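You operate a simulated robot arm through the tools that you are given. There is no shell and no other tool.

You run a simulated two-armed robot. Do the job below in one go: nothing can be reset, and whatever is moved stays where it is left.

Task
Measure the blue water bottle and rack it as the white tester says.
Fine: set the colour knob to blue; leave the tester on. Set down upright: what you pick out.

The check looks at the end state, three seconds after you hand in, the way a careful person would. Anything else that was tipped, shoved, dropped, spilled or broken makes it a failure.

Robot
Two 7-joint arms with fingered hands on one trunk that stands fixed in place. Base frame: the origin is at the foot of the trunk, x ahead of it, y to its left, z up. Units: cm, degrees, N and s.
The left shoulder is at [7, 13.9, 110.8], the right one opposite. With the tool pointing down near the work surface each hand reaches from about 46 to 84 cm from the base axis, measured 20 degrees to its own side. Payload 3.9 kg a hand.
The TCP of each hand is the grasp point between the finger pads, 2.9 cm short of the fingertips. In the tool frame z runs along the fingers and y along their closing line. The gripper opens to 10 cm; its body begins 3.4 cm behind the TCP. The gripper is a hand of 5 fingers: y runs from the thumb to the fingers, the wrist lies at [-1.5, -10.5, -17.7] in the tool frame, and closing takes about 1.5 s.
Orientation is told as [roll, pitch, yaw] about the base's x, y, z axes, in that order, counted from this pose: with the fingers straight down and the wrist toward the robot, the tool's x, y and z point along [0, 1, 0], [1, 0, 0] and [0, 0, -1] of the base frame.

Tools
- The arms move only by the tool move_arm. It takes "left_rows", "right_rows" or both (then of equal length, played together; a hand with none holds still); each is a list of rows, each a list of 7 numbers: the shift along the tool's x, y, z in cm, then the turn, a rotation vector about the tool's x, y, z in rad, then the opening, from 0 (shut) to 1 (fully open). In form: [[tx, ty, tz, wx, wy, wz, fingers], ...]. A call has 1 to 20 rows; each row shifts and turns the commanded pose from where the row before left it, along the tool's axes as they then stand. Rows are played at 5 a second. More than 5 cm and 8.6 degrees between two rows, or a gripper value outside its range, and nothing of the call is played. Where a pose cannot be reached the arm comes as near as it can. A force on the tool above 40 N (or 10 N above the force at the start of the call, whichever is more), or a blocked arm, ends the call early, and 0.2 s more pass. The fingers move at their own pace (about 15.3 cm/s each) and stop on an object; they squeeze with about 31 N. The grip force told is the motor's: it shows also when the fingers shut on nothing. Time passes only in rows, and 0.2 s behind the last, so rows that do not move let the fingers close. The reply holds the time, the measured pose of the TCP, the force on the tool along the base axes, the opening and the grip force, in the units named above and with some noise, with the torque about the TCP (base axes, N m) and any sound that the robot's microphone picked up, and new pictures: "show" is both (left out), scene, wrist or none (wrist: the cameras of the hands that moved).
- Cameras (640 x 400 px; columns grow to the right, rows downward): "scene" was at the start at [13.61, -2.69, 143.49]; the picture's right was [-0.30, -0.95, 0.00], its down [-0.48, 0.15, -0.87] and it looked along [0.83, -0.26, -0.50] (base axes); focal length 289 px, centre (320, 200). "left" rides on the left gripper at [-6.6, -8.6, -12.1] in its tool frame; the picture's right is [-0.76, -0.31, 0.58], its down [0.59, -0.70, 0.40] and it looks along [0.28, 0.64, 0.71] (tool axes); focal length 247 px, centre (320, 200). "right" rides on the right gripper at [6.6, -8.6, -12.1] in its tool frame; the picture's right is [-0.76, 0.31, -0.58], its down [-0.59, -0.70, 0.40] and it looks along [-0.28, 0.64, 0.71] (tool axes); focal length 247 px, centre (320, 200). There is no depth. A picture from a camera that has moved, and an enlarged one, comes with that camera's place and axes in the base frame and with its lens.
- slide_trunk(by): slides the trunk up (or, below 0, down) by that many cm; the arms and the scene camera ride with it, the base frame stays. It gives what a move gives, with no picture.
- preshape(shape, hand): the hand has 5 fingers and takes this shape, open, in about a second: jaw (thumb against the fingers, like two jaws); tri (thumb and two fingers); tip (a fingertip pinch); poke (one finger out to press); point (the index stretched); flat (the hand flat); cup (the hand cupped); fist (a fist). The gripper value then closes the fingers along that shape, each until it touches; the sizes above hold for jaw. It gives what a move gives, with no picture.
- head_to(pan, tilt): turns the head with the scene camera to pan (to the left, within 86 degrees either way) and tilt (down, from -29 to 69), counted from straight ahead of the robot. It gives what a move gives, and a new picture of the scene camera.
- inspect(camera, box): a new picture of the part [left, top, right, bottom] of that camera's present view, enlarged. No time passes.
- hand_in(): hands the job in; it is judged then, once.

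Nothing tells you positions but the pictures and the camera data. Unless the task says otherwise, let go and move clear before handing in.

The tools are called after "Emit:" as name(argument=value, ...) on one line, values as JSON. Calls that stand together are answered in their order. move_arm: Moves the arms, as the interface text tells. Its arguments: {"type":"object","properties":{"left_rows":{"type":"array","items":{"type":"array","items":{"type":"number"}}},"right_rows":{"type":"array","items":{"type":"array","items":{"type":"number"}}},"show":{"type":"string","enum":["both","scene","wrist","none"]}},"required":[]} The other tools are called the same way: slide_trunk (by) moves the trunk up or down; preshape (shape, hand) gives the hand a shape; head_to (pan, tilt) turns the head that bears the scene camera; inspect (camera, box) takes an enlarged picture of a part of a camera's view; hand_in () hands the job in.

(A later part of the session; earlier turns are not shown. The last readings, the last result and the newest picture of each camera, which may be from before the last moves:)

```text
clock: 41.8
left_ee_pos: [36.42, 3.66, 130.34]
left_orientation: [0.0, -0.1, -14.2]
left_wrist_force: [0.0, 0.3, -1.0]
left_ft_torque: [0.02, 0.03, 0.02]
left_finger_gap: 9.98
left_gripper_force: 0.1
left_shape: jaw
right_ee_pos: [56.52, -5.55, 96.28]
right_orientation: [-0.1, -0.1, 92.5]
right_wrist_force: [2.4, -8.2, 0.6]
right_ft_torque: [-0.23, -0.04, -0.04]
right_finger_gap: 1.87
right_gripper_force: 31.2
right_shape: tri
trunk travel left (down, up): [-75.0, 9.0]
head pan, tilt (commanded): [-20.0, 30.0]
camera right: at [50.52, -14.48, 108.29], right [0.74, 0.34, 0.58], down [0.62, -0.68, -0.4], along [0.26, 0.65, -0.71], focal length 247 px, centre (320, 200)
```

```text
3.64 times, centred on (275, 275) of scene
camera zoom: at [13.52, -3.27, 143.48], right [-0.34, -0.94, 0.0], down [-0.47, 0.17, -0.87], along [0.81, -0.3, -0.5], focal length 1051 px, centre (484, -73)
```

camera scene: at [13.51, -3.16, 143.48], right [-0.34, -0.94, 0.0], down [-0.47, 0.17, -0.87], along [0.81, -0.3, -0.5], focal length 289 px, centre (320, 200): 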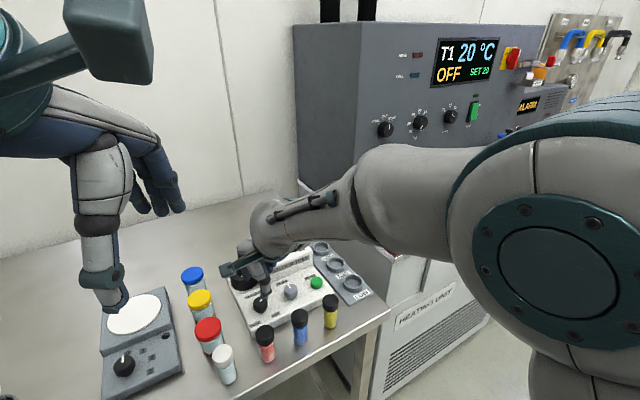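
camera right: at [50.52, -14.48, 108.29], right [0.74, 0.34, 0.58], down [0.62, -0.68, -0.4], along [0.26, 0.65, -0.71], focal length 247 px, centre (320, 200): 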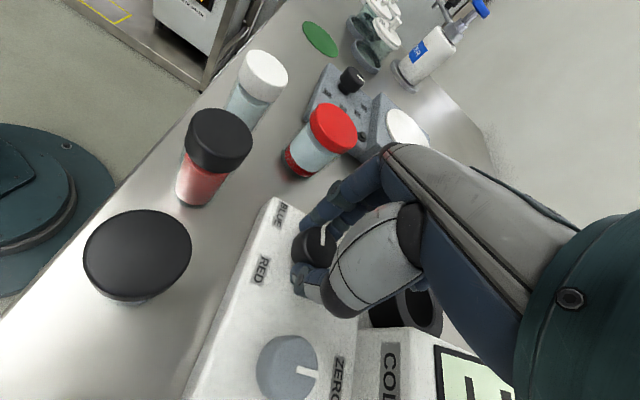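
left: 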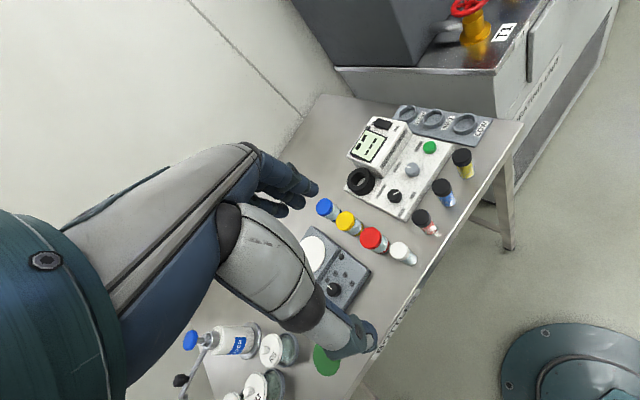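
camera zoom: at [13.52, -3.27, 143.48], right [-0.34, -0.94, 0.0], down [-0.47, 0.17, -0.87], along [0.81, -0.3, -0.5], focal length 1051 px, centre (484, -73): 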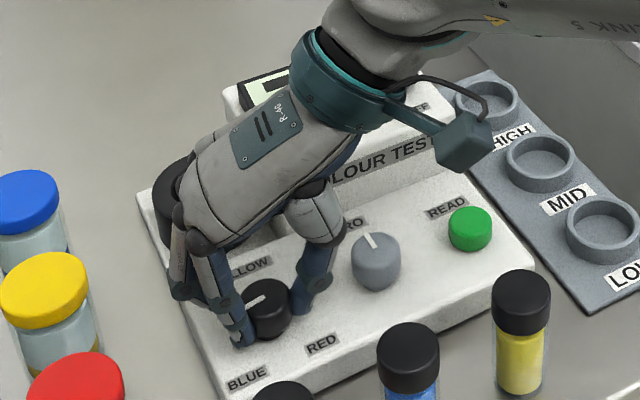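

The pointer is at about 191° and needs around 20–30° more to reach BLUE. I'll continue in smaller steps.

Emit:
move_arm(right_rows=[[0, 0, 0, 0, 0, -0.11, 0.1], [0, 0, 0, 0, 0, -0.11, 0.1], [0, 0, 0, 0, 0, -0.11, 0.1], [0, 0, 0, 0, 0, 0, 0.1]], show="wrist")

Emit:
inspect(camera="right", box=[230, 180, 400, 340])

Emit:
inspect(camera="scene", box=[200, 220, 350, 330])

```text
clock: 42.8
left_ee_pos: [36.46, 3.59, 130.31]
left_orientation: [0.0, 0.0, -14.1]
left_wrist_force: [0.1, 0.3, 0.8]
left_ft_torque: [0.0, 0.02, -0.03]
left_finger_gap: 10.0
left_gripper_force: 0.0
left_shape: jaw
right_ee_pos: [56.83, -5.45, 96.27]
right_orientation: [0.0, 0.0, 111.5]
right_wrist_force: [3.1, -8.9, 0.8]
right_ft_torque: [-0.25, -0.06, -0.02]
right_finger_gap: 1.84
right_gripper_force: 31.0
right_shape: tri
trunk travel left (down, up): [-75.0, 9.0]
head pan, tilt (commanded): [-20.0, 30.0]
camera right: at [53.77, -15.98, 108.29], right [0.59, 0.56, 0.58], down [0.81, -0.44, -0.4], along [0.03, 0.7, -0.71], focal length 247 px, centre (320, 200)
```

right: 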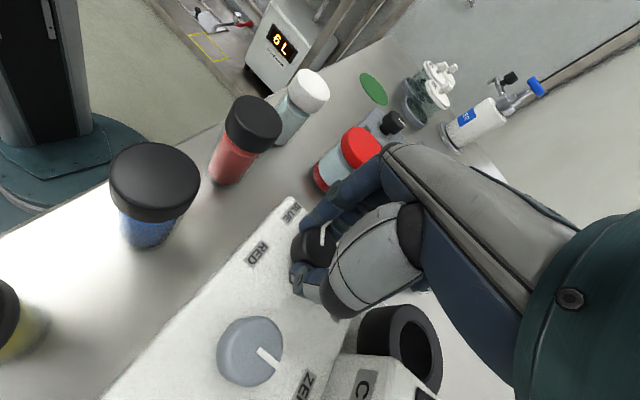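

```text
2.50 times, centred on (315, 260) of right
camera zoom: at [53.77, -15.98, 108.29], right [0.59, 0.56, 0.58], down [0.81, -0.44, -0.4], along [0.03, 0.7, -0.71], focal length 617 px, centre (332, 50)
```

zoom: 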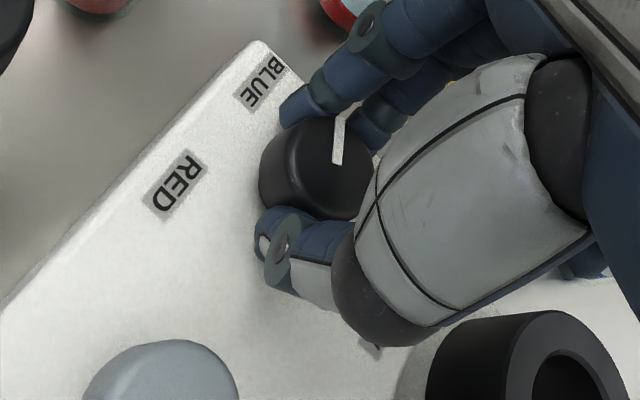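

```text
3.64 times, centred on (275, 275) of scene
camera zoom: at [13.54, -3.28, 143.47], right [-0.34, -0.94, 0.0], down [-0.47, 0.17, -0.87], along [0.81, -0.3, -0.5], focal length 1051 px, centre (484, -73)
```

zoom: 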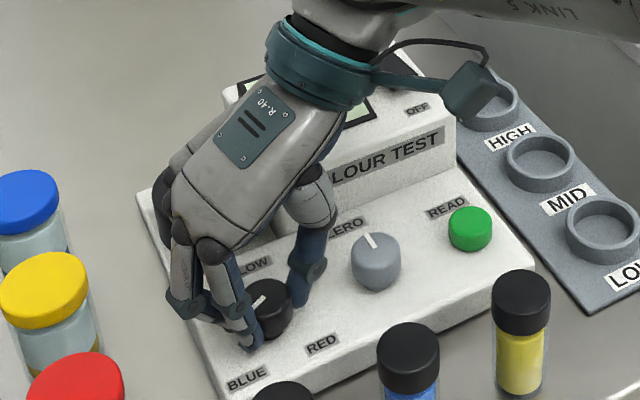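

Emit:
move_arm(right_rows=[[0, 0, 0, 0, 0, -0.09, 0.1], [0, 0, 0, 0, 0, -0.09, 0.1], [0, 0, 0, 0, 0, 0, 0.1]], show="wrist")

Emit:
inspect(camera="right", box=[230, 180, 400, 340])

Emit:
inspect(camera="scene", box=[220, 260, 310, 330])

```text
clock: 43.5
left_ee_pos: [36.55, 3.63, 130.34]
left_orientation: [-0.1, 0.1, -14.2]
left_wrist_force: [0.3, -0.5, -0.7]
left_ft_torque: [-0.03, -0.03, 0.0]
left_finger_gap: 10.0
left_gripper_force: 0.0
left_shape: jaw
right_ee_pos: [56.86, -5.5, 96.21]
right_orientation: [-0.1, 0.0, 121.6]
right_wrist_force: [3.9, -7.9, 0.8]
right_ft_torque: [-0.25, -0.1, -0.02]
right_finger_gap: 1.9
right_gripper_force: 30.9
right_shape: tri
trunk travel left (down, up): [-75.0, 9.0]
head pan, tilt (commanded): [-20.0, 30.0]
camera right: at [55.67, -16.35, 108.29], right [0.48, 0.66, 0.58], down [0.87, -0.29, -0.4], along [-0.1, 0.7, -0.71], focal length 247 px, centre (320, 200)
```

right: 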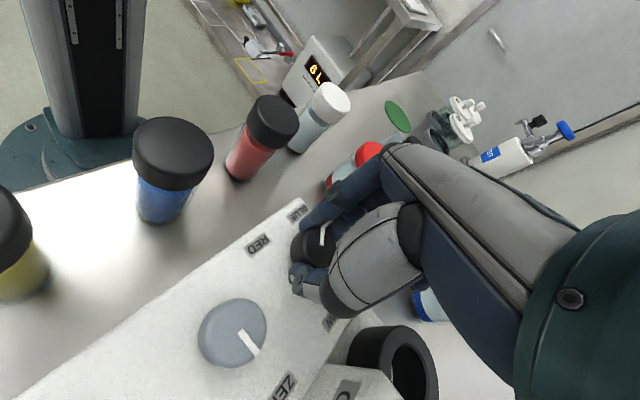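

```text
2.50 times, centred on (315, 260) of right
camera zoom: at [55.67, -16.35, 108.29], right [0.48, 0.66, 0.58], down [0.87, -0.29, -0.4], along [-0.1, 0.7, -0.71], focal length 617 px, centre (332, 50)
```

zoom: 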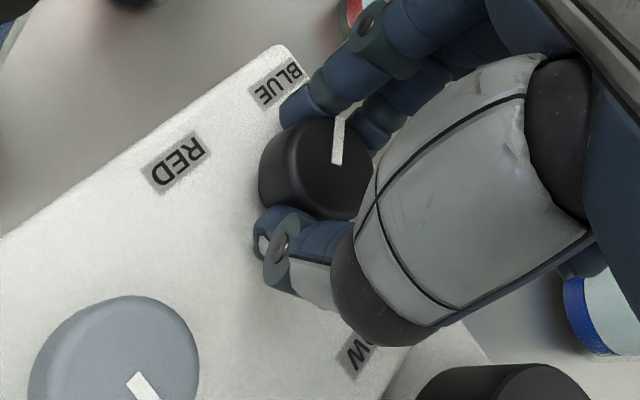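

```text
5.71 times, centred on (265, 295) of scene
camera zoom: at [13.54, -3.28, 143.48], right [-0.34, -0.94, 0.0], down [-0.47, 0.17, -0.87], along [0.81, -0.3, -0.5], focal length 1652 px, centre (634, -343)
```

zoom: 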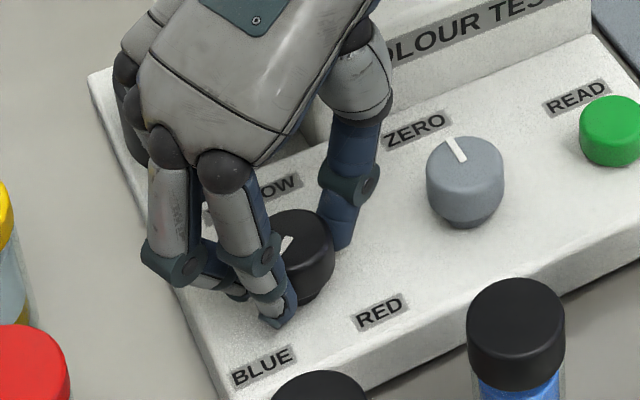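

The pointer is now at about 220°, the mirror image of where it pointed at RED. I'll release, lift clear and look at it.

Emit:
move_arm(right_rows=[[0, 0, 0, 0, 0, 0, 0.3], [0, 0, 0, 0, 0, 0, 0.5], [0, 0, 0, 0, 0, 0, 0.5], [0, 0, -3, 0, 0, 0, 0.5], [0, 0, -4, 0, 0, 0, 0.5], [0, 0, -4, 0, 0, 0, 0.5], [0, 0, 0, 0, 0, 0.14, 0.5], [0, 0, 0, 0, 0, 0.14, 0.5], [0, 0, 0, 0, 0, 0.14, 0.5], [0, 0, 0, 0, 0, 0.14, 0.5], [0, 0, 0, 0, 0, 0.14, 0.5], [0, 0, 0, 0, 0, 0.14, 0.5], [0, 0, 0, 0, 0, 0.14, 0.5], [0, 0, 0, 0, 0, 0.14, 0.5], [0, 0, 0, 0, 0, 0.14, 0.5], [0, 0, 0, 0, 0, 0, 0.5]], show="both")

Emit:
inspect(camera="right", box=[180, 180, 400, 380])

Emit:
inspect(camera="scene", box=[220, 220, 350, 330])

```text
clock: 47.0
left_ee_pos: [36.56, 3.75, 130.35]
left_orientation: [-0.1, 0.1, -14.2]
left_wrist_force: [0.5, -0.8, -0.3]
left_ft_torque: [0.0, 0.03, 0.02]
left_finger_gap: 9.99
left_gripper_force: 0.2
left_shape: jaw
right_ee_pos: [56.57, -5.57, 107.26]
right_orientation: [0.0, -0.1, 49.3]
right_wrist_force: [0.2, -0.7, -0.9]
right_ft_torque: [-0.01, 0.0, 0.0]
right_finger_gap: 4.98
right_gripper_force: 0.0
right_shape: tri
trunk travel left (down, up): [-75.0, 9.0]
head pan, tilt (commanded): [-20.0, 30.0]
camera scene: at [13.53, -3.12, 143.48], right [-0.34, -0.94, 0.0], down [-0.47, 0.17, -0.87], along [0.81, -0.3, -0.5], focal length 289 px, centre (320, 200)
camera right: at [46.11, -7.74, 119.3], right [0.77, -0.26, 0.58], down [-0.01, -0.92, -0.4], along [0.63, 0.3, -0.71], focal length 247 px, centre (320, 200)
```

scene: 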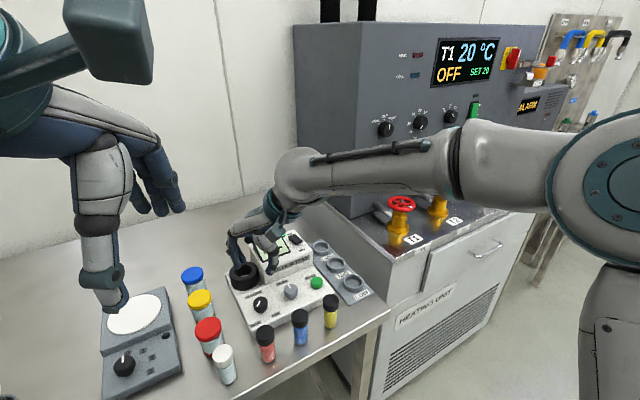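
right: 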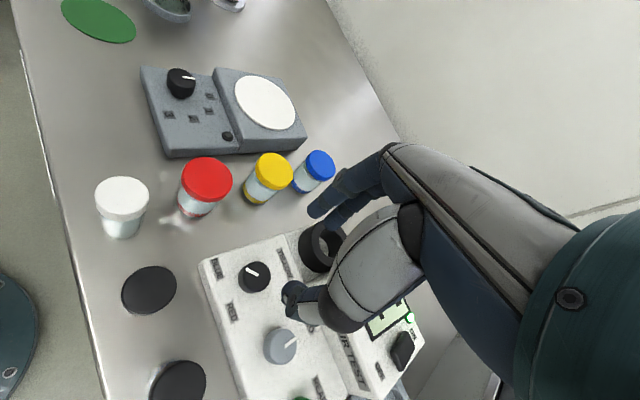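

```text
2.00 times, centred on (290, 280) of right
camera zoom: at [46.11, -7.74, 119.3], right [0.77, -0.26, 0.58], down [-0.01, -0.92, -0.4], along [0.63, 0.3, -0.71], focal length 494 px, centre (380, 40)
```

zoom: 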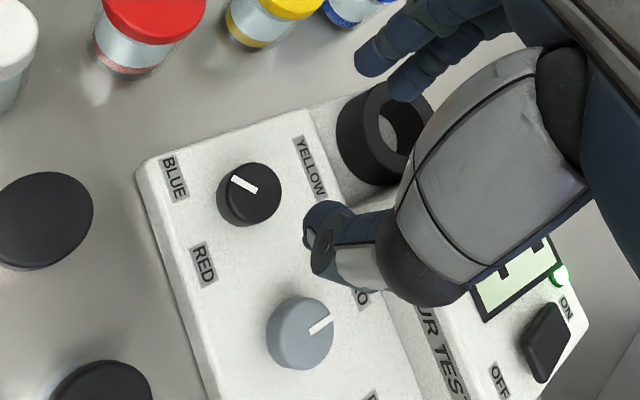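

```text
3.64 times, centred on (285, 275) of scene
camera zoom: at [13.53, -3.12, 143.48], right [-0.34, -0.94, 0.0], down [-0.47, 0.17, -0.87], along [0.81, -0.3, -0.5], focal length 1051 px, centre (447, -73)
```

zoom: 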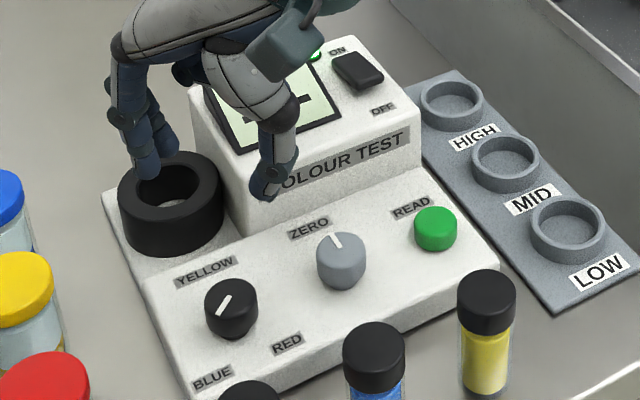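

The colour pointer now points at BLUE (about 221°), mirroring its original RED position. Next is the blue-water bottle at about (49,-12). I'll move the right hand above it and refine its position.

Emit:
move_arm(right_rows=[[0.55, -3.2, -0.3, 0, 0, 0, 0.6], [0.55, -3.2, -0.3, 0, 0, 0, 0.6], [0.55, -3.2, -0.3, 0, 0, 0, 0.6], [0, 0, 0, 0, 0, 0.112, 0.6], [0, 0, 0, 0, 0, 0.112, 0.6], [0, 0, 0, 0, 0, 0.112, 0.6], [0, 0, 0, 0, 0, 0, 0.6]], show="both")

Emit:
inspect(camera="right", box=[180, 180, 400, 380])

Emit:
inspect(camera="scene", box=[220, 220, 400, 360])

```text
clock: 48.5
left_ee_pos: [36.45, 3.72, 130.42]
left_orientation: [-0.2, -0.1, -14.2]
left_wrist_force: [0.2, 0.3, -0.6]
left_ft_torque: [-0.02, 0.04, 0.0]
left_finger_gap: 9.96
left_gripper_force: 0.1
left_shape: jaw
right_ee_pos: [49.26, -11.74, 108.13]
right_orientation: [-0.1, -0.1, 30.2]
right_wrist_force: [0.6, -0.6, 0.9]
right_ft_torque: [0.0, 0.02, 0.01]
right_finger_gap: 5.99
right_gripper_force: 0.1
right_shape: tri
trunk travel left (down, up): [-75.0, 9.0]
head pan, tilt (commanded): [-20.0, 30.0]
camera scene: at [13.51, -3.05, 143.48], right [-0.34, -0.94, 0.0], down [-0.47, 0.17, -0.87], along [0.81, -0.3, -0.5], focal length 289 px, centre (320, 200)
camera right: at [38.47, -10.33, 120.21], right [0.65, -0.5, 0.58], down [-0.31, -0.86, -0.4], along [0.7, 0.08, -0.71], focal length 247 px, centre (320, 200)
```

scene: 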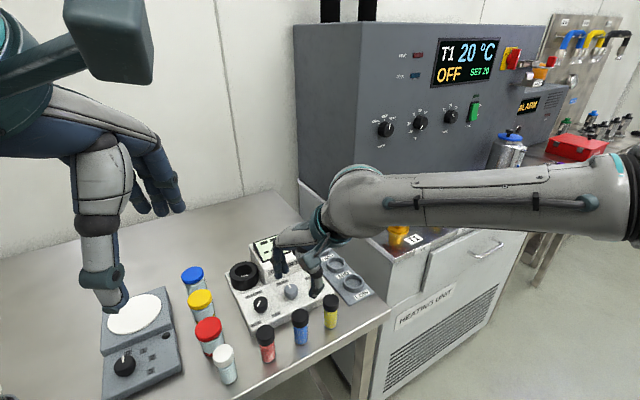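
right: 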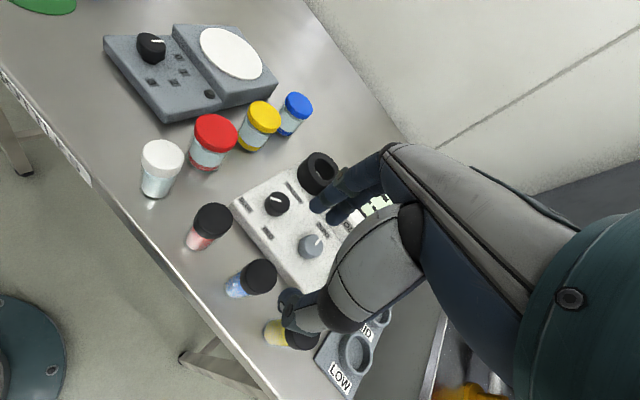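

```text
2.00 times, centred on (290, 280) of right
camera zoom: at [38.47, -10.33, 120.21], right [0.65, -0.5, 0.58], down [-0.31, -0.86, -0.4], along [0.7, 0.08, -0.71], focal length 494 px, centre (380, 40)
```

zoom: 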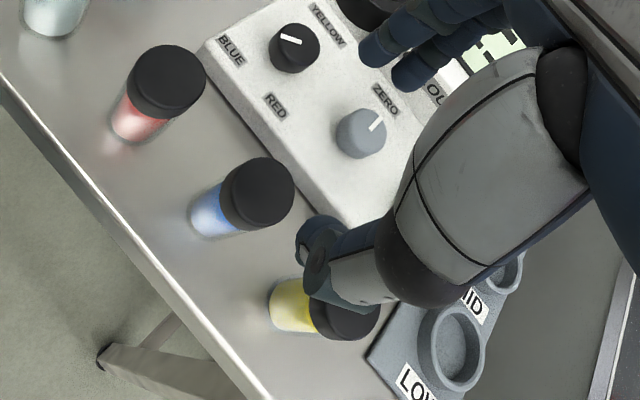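

```text
2.86 times, centred on (310, 290) of scene
camera zoom: at [13.51, -3.05, 143.48], right [-0.34, -0.94, 0.0], down [-0.47, 0.17, -0.87], along [0.81, -0.3, -0.5], focal length 826 px, centre (349, -57)
```

zoom: 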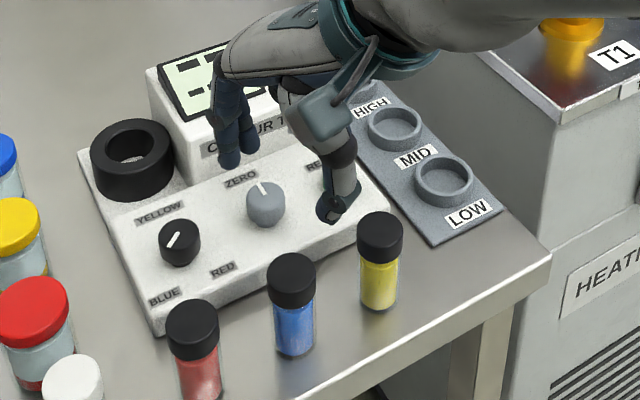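

The bottle cap is at (49.1,-11.85), top z≈97.3, and both views agree. I'll lower around the cap with the fingers 6 cm apart.

Emit:
move_arm(right_rows=[[0, -0.15, 3.5, 0, 0, 0, 0.6], [0, 0, 3.5, 0, 0, 0, 0.6], [0, 0, 3, 0, 0, 0, 0.6], [0, 0, 1.0, 0, 0, 0, 0.6], [0, 0, 0, 0, 0, 0, 0.6]], show="both")

Emit:
inspect(camera="right", box=[200, 160, 420, 360])

Emit:
inspect(camera="scene", box=[240, 250, 370, 360])

```text
clock: 49.8
left_ee_pos: [36.42, 3.83, 130.35]
left_orientation: [-0.1, -0.1, -14.2]
left_wrist_force: [1.1, 0.0, -0.4]
left_ft_torque: [0.01, 0.02, 0.01]
left_finger_gap: 9.99
left_gripper_force: 0.0
left_shape: jaw
right_ee_pos: [49.03, -11.62, 97.07]
right_orientation: [-0.1, 0.0, 30.2]
right_wrist_force: [0.7, -0.5, -0.5]
right_ft_torque: [0.04, -0.04, -0.04]
right_finger_gap: 5.95
right_gripper_force: 0.2
right_shape: tri
trunk travel left (down, up): [-75.0, 9.0]
head pan, tilt (commanded): [-20.0, 30.0]
camera scene: at [13.46, -3.08, 143.49], right [-0.34, -0.94, 0.0], down [-0.47, 0.17, -0.87], along [0.81, -0.3, -0.5], focal length 289 px, centre (320, 200)
camera right: at [38.35, -10.24, 109.09], right [0.65, -0.5, 0.58], down [-0.31, -0.86, -0.4], along [0.7, 0.08, -0.71], focal length 247 px, centre (320, 200)
```

scene: 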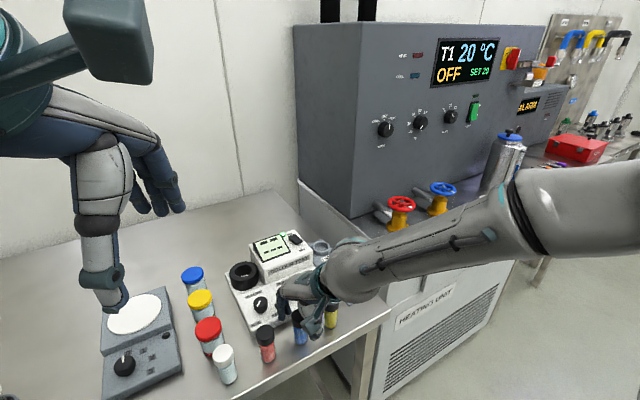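
right: 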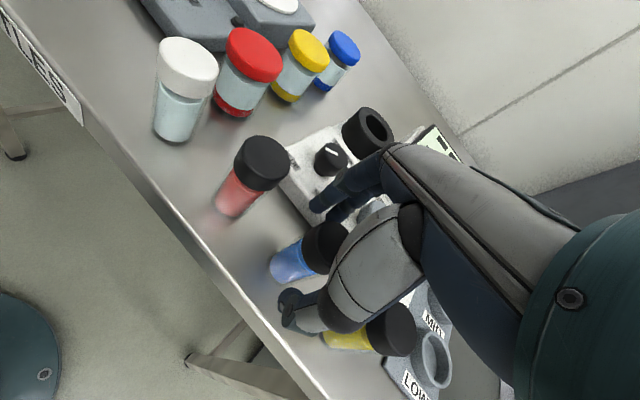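

```text
2.00 times, centred on (310, 260) of right
camera zoom: at [38.35, -10.24, 109.09], right [0.65, -0.5, 0.58], down [-0.31, -0.86, -0.4], along [0.7, 0.08, -0.71], focal length 494 px, centre (340, 80)
```

zoom: 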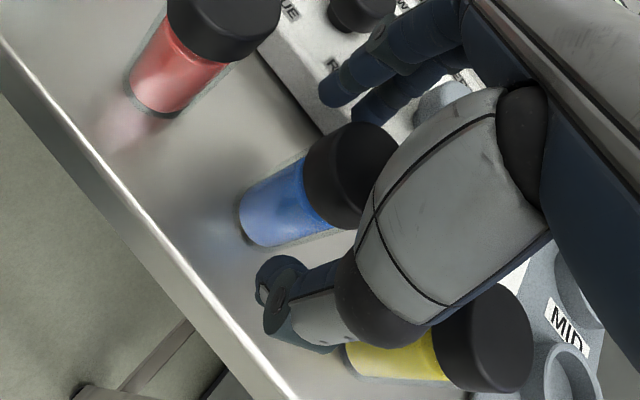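

```text
3.64 times, centred on (305, 305) of scene
camera zoom: at [13.46, -3.08, 143.49], right [-0.34, -0.94, 0.0], down [-0.47, 0.17, -0.87], along [0.81, -0.3, -0.5], focal length 1051 px, centre (374, -182)
```

zoom: 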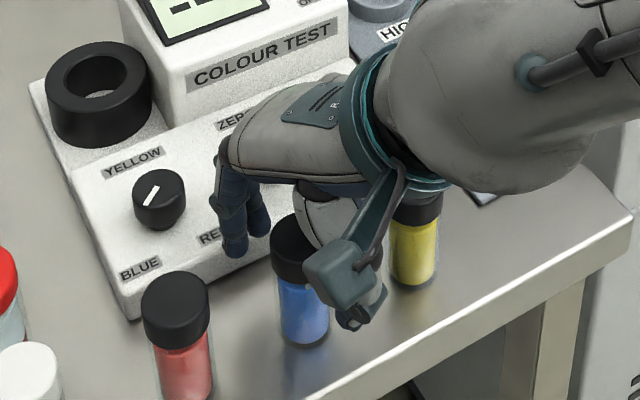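

The bottle is between the thumb and fingers, and its neighbours are clear. I'll lower slightly and close on the cap.

Emit:
move_arm(right_rows=[[0, 0, 0.6, 0, 0, 0, 0.6], [0, 0, 0, 0, 0, 0, 0.5], [0, 0, 0, 0, 0, 0, 0.4], [0, 0, 0, 0, 0, 0, 0.3], [0, 0, 0, 0, 0, 0, 0.2], [0, 0, 0, 0, 0, 0, 0.15], [0, 0, 0, 0, 0, 0, 0.15]], show="wrist")

Emit:
inspect(camera="right", box=[200, 160, 420, 360])

Emit:
inspect(camera="scene", box=[240, 250, 370, 360])

```text
clock: 51.4
left_ee_pos: [36.45, 3.75, 130.32]
left_orientation: [-0.1, -0.2, -14.3]
left_wrist_force: [-0.4, -0.1, 0.0]
left_ft_torque: [0.01, -0.02, 0.0]
left_finger_gap: 10.01
left_gripper_force: 0.1
left_shape: jaw
right_ee_pos: [49.01, -11.69, 96.49]
right_orientation: [0.1, -0.1, 30.2]
right_wrist_force: [0.0, -0.2, 0.5]
right_ft_torque: [0.0, -0.01, -0.02]
right_finger_gap: 2.24
right_gripper_force: 31.0
right_shape: tri
trunk travel left (down, up): [-75.0, 9.0]
head pan, tilt (commanded): [-20.0, 30.0]
camera right: at [38.36, -10.32, 108.56], right [0.65, -0.5, 0.58], down [-0.31, -0.86, -0.4], along [0.7, 0.08, -0.71], focal length 247 px, centre (320, 200)
```

right: 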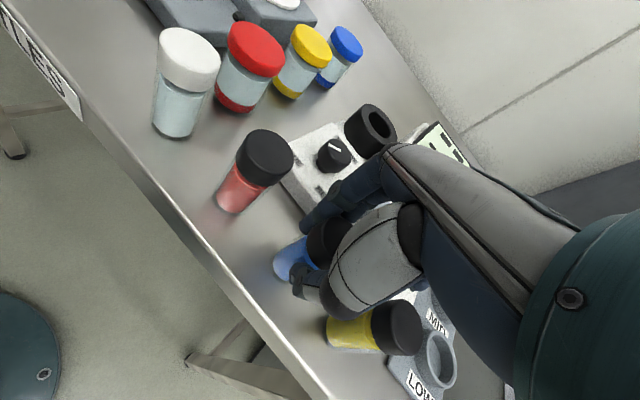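

```text
2.00 times, centred on (310, 260) of right
camera zoom: at [38.36, -10.32, 108.56], right [0.65, -0.5, 0.58], down [-0.31, -0.86, -0.4], along [0.7, 0.08, -0.71], focal length 494 px, centre (340, 80)
```

zoom: 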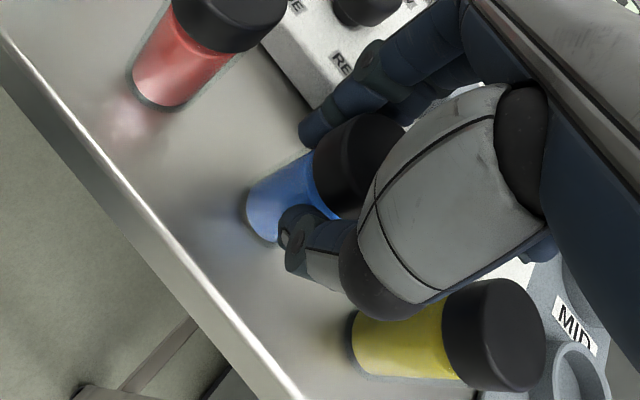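

```text
3.64 times, centred on (305, 305) of scene
camera zoom: at [13.49, -3.07, 143.49], right [-0.34, -0.94, 0.0], down [-0.47, 0.17, -0.87], along [0.81, -0.3, -0.5], focal length 1051 px, centre (374, -182)
```

zoom: 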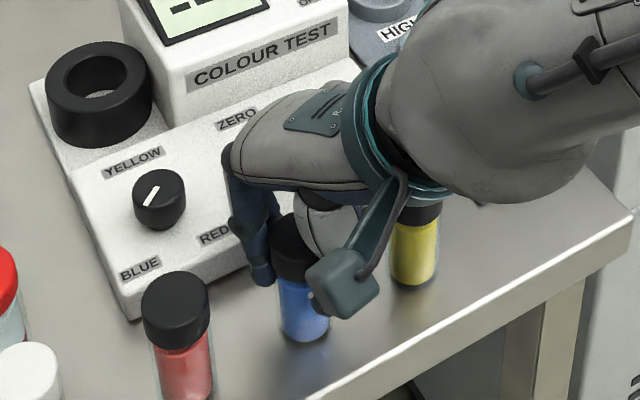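

The cap is gripped. I'll lift a little straight up and check that the bottle hangs upright.

Emit:
move_arm(right_rows=[[0, 0, -0.7, 0, 0, 0, 0.1], [0, 0, -1.0, 0, 0, 0, 0.1], [0, 0, -1.5, 0, 0, 0, 0.1], [0, 0, 0, 0, 0, 0, 0.1]], show="wrist")

Emit:
inspect(camera="scene", box=[240, 250, 370, 360])

```text
clock: 52.4
left_ee_pos: [36.37, 3.73, 130.4]
left_orientation: [0.0, -0.1, -14.2]
left_wrist_force: [-0.1, 0.0, -0.3]
left_ft_torque: [0.01, -0.02, 0.01]
left_finger_gap: 9.97
left_gripper_force: 0.0
left_shape: jaw
right_ee_pos: [49.07, -11.8, 99.79]
right_orientation: [0.0, 0.0, 30.2]
right_wrist_force: [0.5, 0.6, -0.5]
right_ft_torque: [0.0, 0.01, -0.01]
right_finger_gap: 2.28
right_gripper_force: 31.5
right_shape: tri
trunk travel left (down, up): [-75.0, 9.0]
head pan, tilt (commanded): [-20.0, 30.0]
camera right: at [38.44, -10.4, 111.81], right [0.65, -0.5, 0.58], down [-0.31, -0.86, -0.4], along [0.7, 0.08, -0.71], focal length 247 px, centre (320, 200)
```

right: 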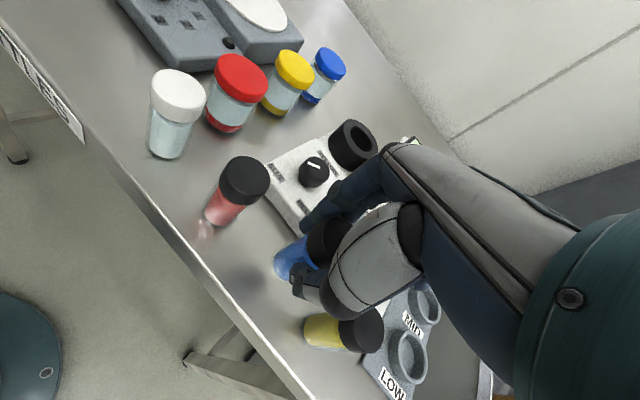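

```text
3.64 times, centred on (305, 305) of scene
camera zoom: at [13.52, -3.08, 143.48], right [-0.34, -0.94, 0.0], down [-0.47, 0.17, -0.87], along [0.81, -0.3, -0.5], focal length 1051 px, centre (374, -182)
```

zoom: 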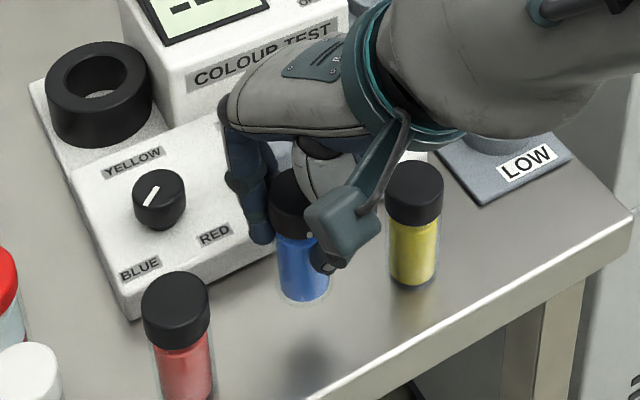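

The bottle hangs upright in the grip. I'll lift it well clear of the tester and get fresh views of the cell.

Emit:
move_arm(right_rows=[[0, 0, -3, 0, 0, 0, 0.1], [0, 0, -3, 0, 0, 0, 0.1], [0, 0, -3, 0, 0, 0, 0.1], [0, 0, 0, 0, 0, 0, 0.1]], show="both")

Emit:
inspect(camera="right", box=[220, 120, 420, 320])

Emit:
inspect(camera="left", box=[330, 120, 450, 220])

Emit:
inspect(camera="scene", box=[215, 230, 305, 310])

```text
clock: 53.4
left_ee_pos: [36.48, 3.72, 130.4]
left_orientation: [-0.1, -0.1, -14.2]
left_wrist_force: [1.5, 0.4, 0.4]
left_ft_torque: [-0.01, -0.01, 0.0]
left_finger_gap: 9.97
left_gripper_force: 0.1
left_shape: jaw
right_ee_pos: [48.92, -11.8, 108.67]
right_orientation: [0.0, -0.1, 30.1]
right_wrist_force: [-0.2, -0.8, 0.5]
right_ft_torque: [0.0, 0.02, 0.01]
right_finger_gap: 2.21
right_gripper_force: 31.1
right_shape: tri
trunk travel left (down, up): [-75.0, 9.0]
head pan, tilt (commanded): [-20.0, 30.0]
camera scene: at [13.49, -3.09, 143.48], right [-0.34, -0.94, 0.0], down [-0.47, 0.17, -0.87], along [0.81, -0.3, -0.5], focal length 289 px, centre (320, 200)
camera right: at [38.25, -10.43, 120.76], right [0.65, -0.5, 0.58], down [-0.31, -0.86, -0.4], along [0.7, 0.08, -0.71], focal length 247 px, centre (320, 200)
```

scene: 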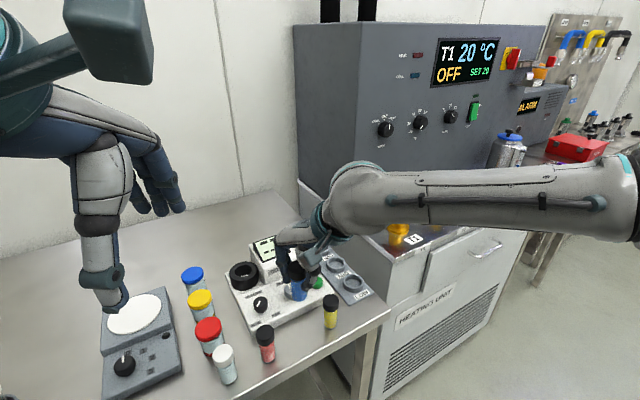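
right: 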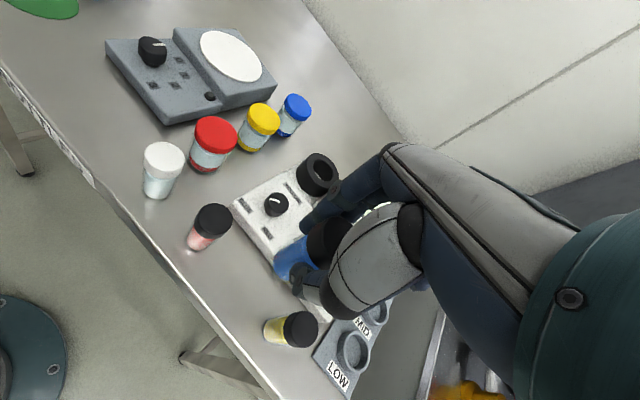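

```text
2.00 times, centred on (320, 220) of right
camera zoom: at [38.25, -10.43, 120.76], right [0.65, -0.5, 0.58], down [-0.31, -0.86, -0.4], along [0.7, 0.08, -0.71], focal length 494 px, centre (320, 160)
```

zoom: 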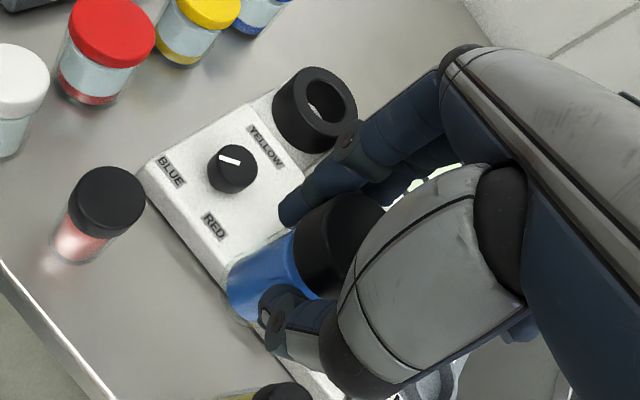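

```text
4.00 times, centred on (390, 170) of left
camera zoom: at [26.59, -0.45, 142.46], right [-0.48, -0.66, -0.58], down [-0.54, 0.74, -0.4], along [0.69, 0.12, -0.71], focal length 988 px, centre (40, 320)
```

zoom: 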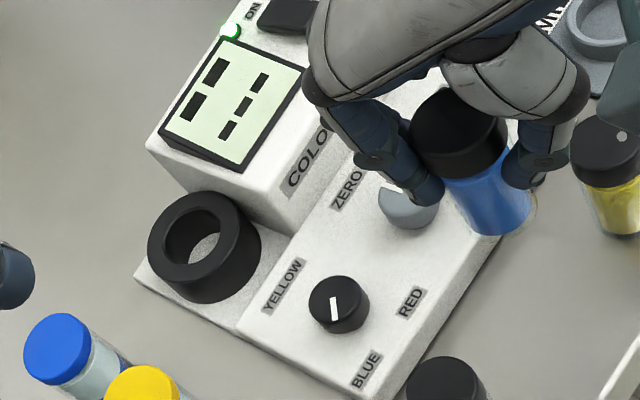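

```text
5.00 times, centred on (260, 270) of scene
camera zoom: at [13.49, -3.09, 143.48], right [-0.34, -0.94, 0.0], down [-0.47, 0.17, -0.87], along [0.81, -0.3, -0.5], focal length 1445 px, centre (620, -150)
```

zoom: 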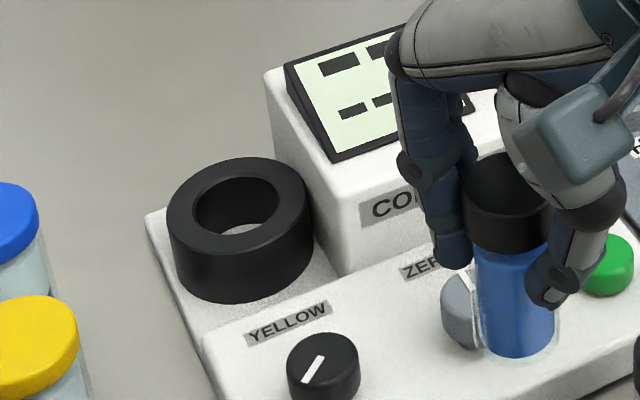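

The cell centre works out at about (67.0,-3.5) with its rim at z≈95. I'll carry the bottle over it at a safe height.

Emit:
move_arm(right_rows=[[-0.31, 3.3, 0, 0, 0, 0, 0.1], [-0.31, 3.3, 0, 0, 0, 0, 0.1], [-0.31, 3.3, 0, 0, 0, 0, 0.1], [-0.32, 3.3, 0, 0, 0, 0, 0.1], [-0.32, 3.3, 0, 0, 0, 0, 0.1], [-0.32, 3.3, 0, 0, 0, 0, 0.1], [0, 0, 0, 0, 0, 0, 0.1]], show="both")

Emit:
inspect(camera="right", box=[200, 160, 420, 360])

Emit:
inspect(camera="left", box=[320, 100, 440, 220])

Emit:
inspect(camera="scene", box=[200, 200, 320, 310])

```text
clock: 55.0
left_ee_pos: [36.31, 3.69, 130.34]
left_orientation: [0.0, -0.1, -14.3]
left_wrist_force: [-0.3, 0.0, -0.3]
left_ft_torque: [0.01, -0.04, -0.02]
left_finger_gap: 9.97
left_gripper_force: 0.1
left_shape: jaw
right_ee_pos: [67.05, -3.46, 108.87]
right_orientation: [0.1, 0.0, 30.2]
right_wrist_force: [-0.4, 0.5, -1.1]
right_ft_torque: [0.0, -0.02, 0.0]
right_finger_gap: 2.24
right_gripper_force: 30.9
right_shape: tri
trunk travel left (down, up): [-75.0, 9.0]
head pan, tilt (commanded): [-20.0, 30.0]
camera scene: at [13.39, -3.14, 143.49], right [-0.34, -0.94, 0.0], down [-0.47, 0.17, -0.87], along [0.81, -0.3, -0.5], focal length 289 px, centre (320, 200)
camera right: at [56.36, -2.1, 120.94], right [0.65, -0.5, 0.58], down [-0.31, -0.86, -0.4], along [0.7, 0.08, -0.71], focal length 247 px, centre (320, 200)
```

scene: 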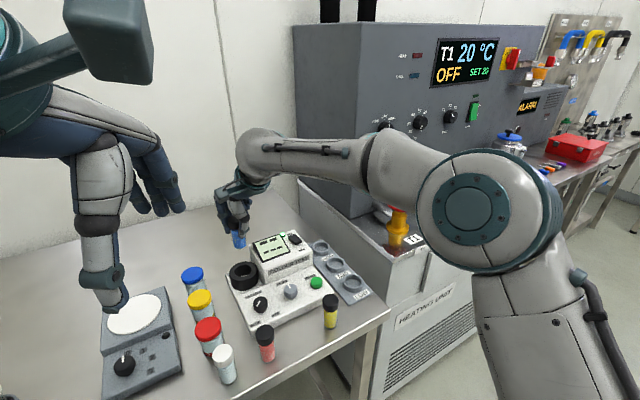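
right: 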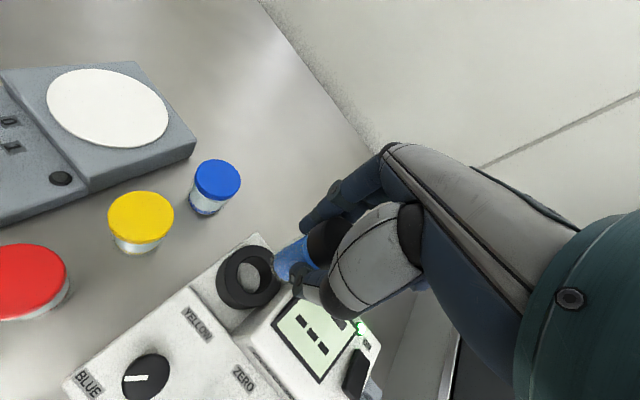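

```text
2.00 times, centred on (310, 260) of right
camera zoom: at [56.36, -2.1, 120.94], right [0.65, -0.5, 0.58], down [-0.31, -0.86, -0.4], along [0.7, 0.08, -0.71], focal length 494 px, centre (340, 80)
```

zoom: 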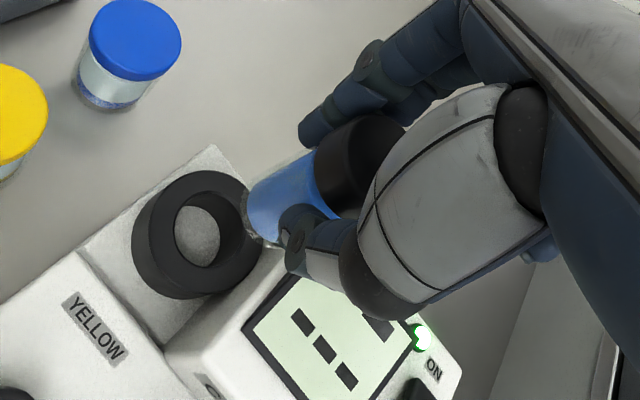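

```text
3.33 times, centred on (380, 160) of left
camera zoom: at [26.49, -0.5, 142.48], right [-0.48, -0.66, -0.58], down [-0.54, 0.74, -0.4], along [0.69, 0.12, -0.71], focal length 823 px, centre (120, 333)
```

zoom: 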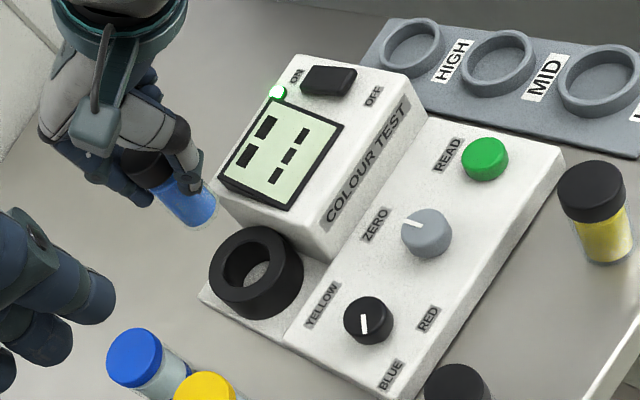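

```text
3.64 times, centred on (260, 255) of scene
camera zoom: at [13.39, -3.14, 143.49], right [-0.34, -0.94, 0.0], down [-0.47, 0.17, -0.87], along [0.81, -0.3, -0.5], focal length 1051 px, centre (538, 0)
```

zoom: 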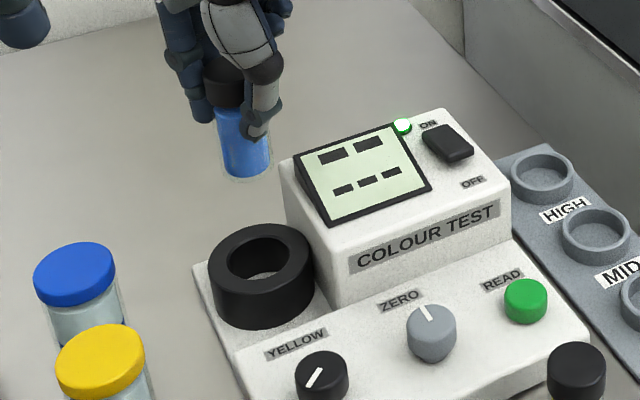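

The bottle is above the cell. Combining all the views puts the cell nearer (67.75,-3.25), rim z≈94.3. I'll shift and lower until the base is about 2 cm above the rim, then check alignment.

Emit:
move_arm(right_rows=[[-0.18, 0.7, 1.5, 0, 0, 0, 0.1], [0, 0, 2.0, 0, 0, 0, 0.1], [0, 0, 1.5, 0, 0, 0, 0.1], [0, 0, 0, 0, 0, 0, 0.1]], show="both")

Emit:
inspect(camera="right", box=[200, 160, 420, 360])

Emit:
inspect(camera="left", box=[320, 130, 420, 210])

Emit:
inspect(camera="scene", box=[205, 210, 295, 300])

```text
clock: 56.0
left_ee_pos: [36.53, 3.61, 130.45]
left_orientation: [-0.1, -0.1, -14.2]
left_wrist_force: [-0.2, 0.4, 0.1]
left_ft_torque: [0.01, 0.0, -0.02]
left_finger_gap: 9.99
left_gripper_force: 0.1
left_shape: jaw
right_ee_pos: [67.75, -3.21, 103.65]
right_orientation: [0.1, -0.1, 30.2]
right_wrist_force: [0.0, 0.0, -0.7]
right_ft_torque: [0.03, 0.02, 0.0]
right_finger_gap: 2.25
right_gripper_force: 30.4
right_shape: tri
trunk travel left (down, up): [-75.0, 9.0]
head pan, tilt (commanded): [-20.0, 30.0]
camera scene: at [13.48, -3.08, 143.49], right [-0.34, -0.94, 0.0], down [-0.47, 0.17, -0.87], along [0.81, -0.3, -0.5], focal length 289 px, centre (320, 200)
camera right: at [57.02, -1.84, 115.82], right [0.65, -0.5, 0.58], down [-0.31, -0.86, -0.4], along [0.7, 0.08, -0.71], focal length 247 px, centre (320, 200)
```

scene: 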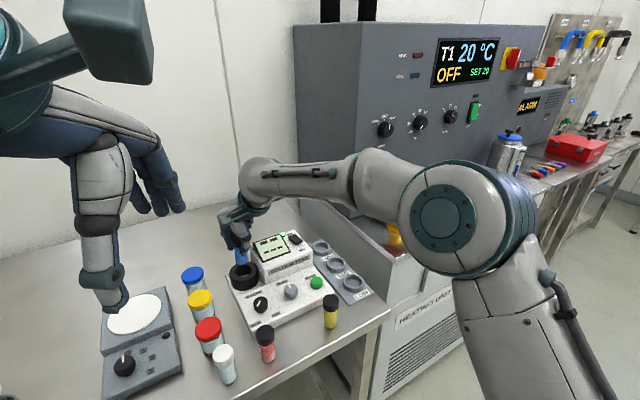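
right: 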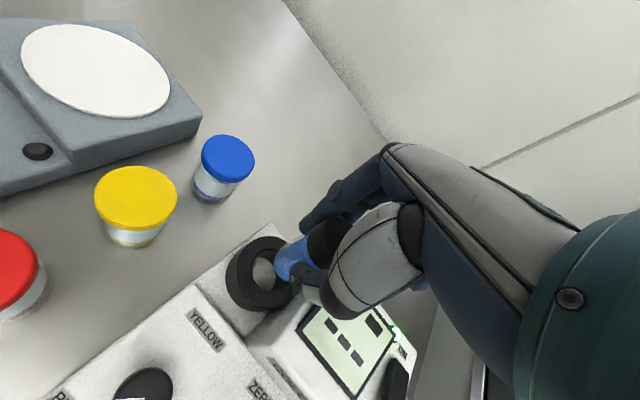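

```text
2.00 times, centred on (310, 260) of right
camera zoom: at [57.02, -1.84, 115.82], right [0.65, -0.5, 0.58], down [-0.31, -0.86, -0.4], along [0.7, 0.08, -0.71], focal length 494 px, centre (340, 80)
```

zoom: 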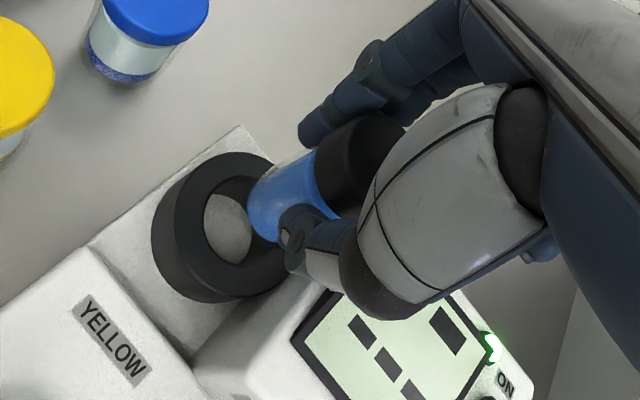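

```text
5.00 times, centred on (370, 170) of left
camera zoom: at [26.58, -0.44, 142.46], right [-0.48, -0.66, -0.58], down [-0.54, 0.74, -0.4], along [0.69, 0.12, -0.71], focal length 1235 px, centre (70, 350)
```

zoom: 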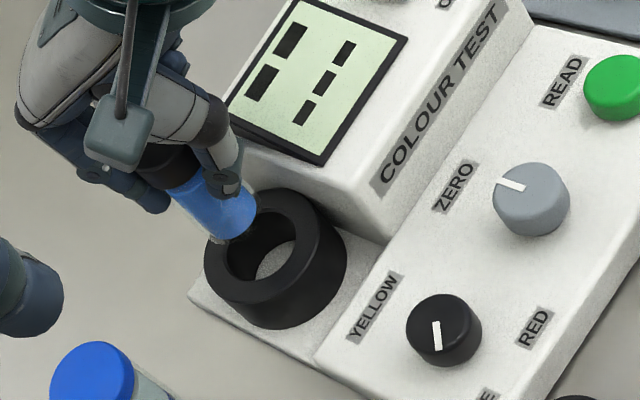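

```text
4.44 times, centred on (250, 255) of scene
camera zoom: at [13.48, -3.08, 143.49], right [-0.34, -0.94, 0.0], down [-0.47, 0.17, -0.87], along [0.81, -0.3, -0.5], focal length 1285 px, centre (631, -44)
```

zoom: 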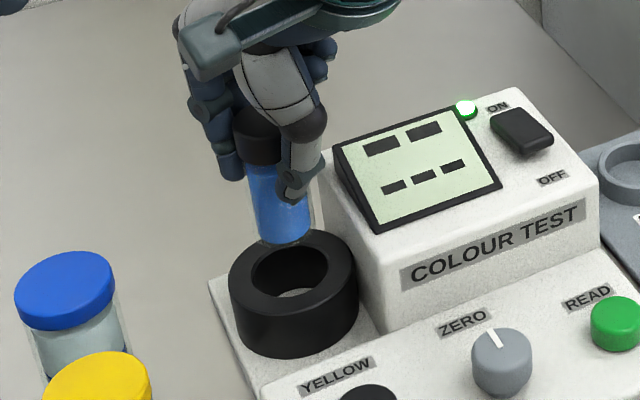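

The alignment looks within about 3 mm in all three views, and the cell bore (about 4.2 cm) is wider than the bottle (about 3.1 cm). I'll lower to just above the rim and check again.

Emit:
move_arm(right_rows=[[0.07, -0.13, 1.0, 0, 0, 0, 0.1], [0, 0, 1.0, 0, 0, 0, 0.1], [0, 0, 0, 0, 0, 0, 0.1]], show="wrist")

Emit:
inspect(camera="right", box=[220, 180, 380, 340])

Emit:
inspect(camera="left", box=[320, 130, 420, 210])

Emit:
inspect(camera="scene", box=[205, 210, 295, 300])

```text
clock: 56.8
left_ee_pos: [36.49, 3.72, 130.36]
left_orientation: [-0.1, -0.1, -14.1]
left_wrist_force: [-0.5, 1.0, 0.6]
left_ft_torque: [-0.02, -0.03, 0.0]
left_finger_gap: 9.99
left_gripper_force: 0.1
left_shape: jaw
right_ee_pos: [67.59, -3.32, 101.71]
right_orientation: [0.0, -0.1, 30.2]
right_wrist_force: [-0.2, 0.2, -1.0]
right_ft_torque: [-0.03, 0.03, -0.01]
right_finger_gap: 2.23
right_gripper_force: 31.3
right_shape: tri
trunk travel left (down, up): [-75.0, 9.0]
head pan, tilt (commanded): [-20.0, 30.0]
camera right: at [56.89, -1.88, 113.78], right [0.65, -0.5, 0.58], down [-0.31, -0.86, -0.4], along [0.7, 0.08, -0.71], focal length 247 px, centre (320, 200)
```

right: 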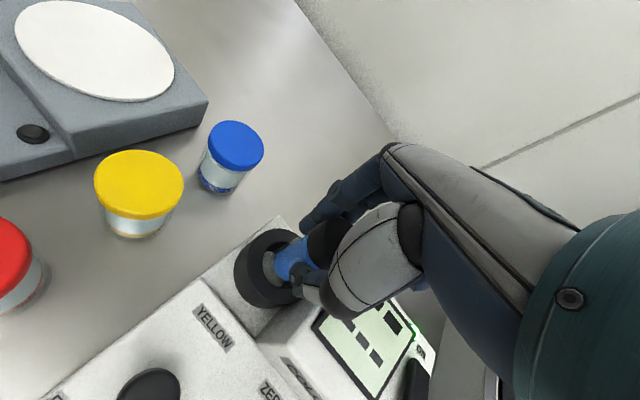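

```text
2.50 times, centred on (300, 260) of right
camera zoom: at [56.89, -1.88, 113.78], right [0.65, -0.5, 0.58], down [-0.31, -0.86, -0.4], along [0.7, 0.08, -0.71], focal length 617 px, centre (370, 50)
```

zoom: 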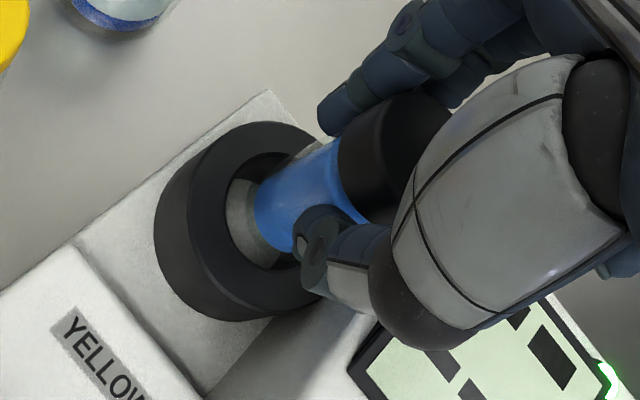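

```text
5.00 times, centred on (370, 170) of left
camera zoom: at [26.57, -0.43, 142.46], right [-0.48, -0.66, -0.58], down [-0.54, 0.74, -0.4], along [0.69, 0.12, -0.71], focal length 1235 px, centre (70, 350)
```

zoom: 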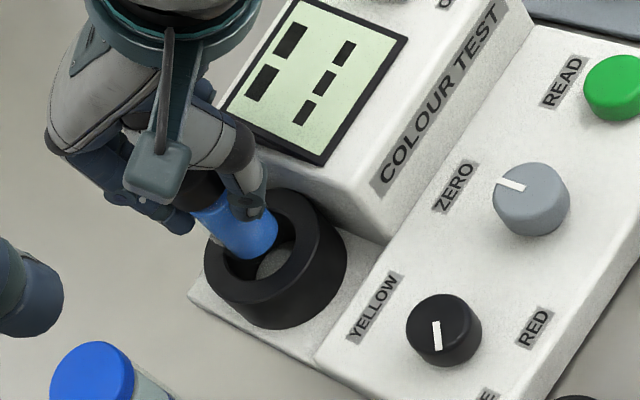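

```text
4.44 times, centred on (250, 255) of scene
camera zoom: at [13.47, -3.07, 143.49], right [-0.34, -0.94, 0.0], down [-0.47, 0.17, -0.87], along [0.81, -0.3, -0.5], focal length 1285 px, centre (631, -44)
```

zoom: 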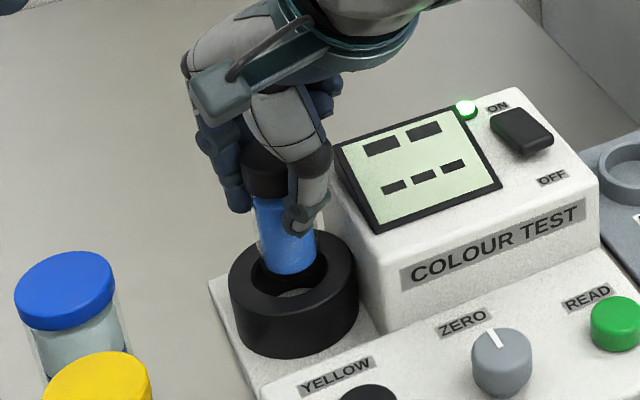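

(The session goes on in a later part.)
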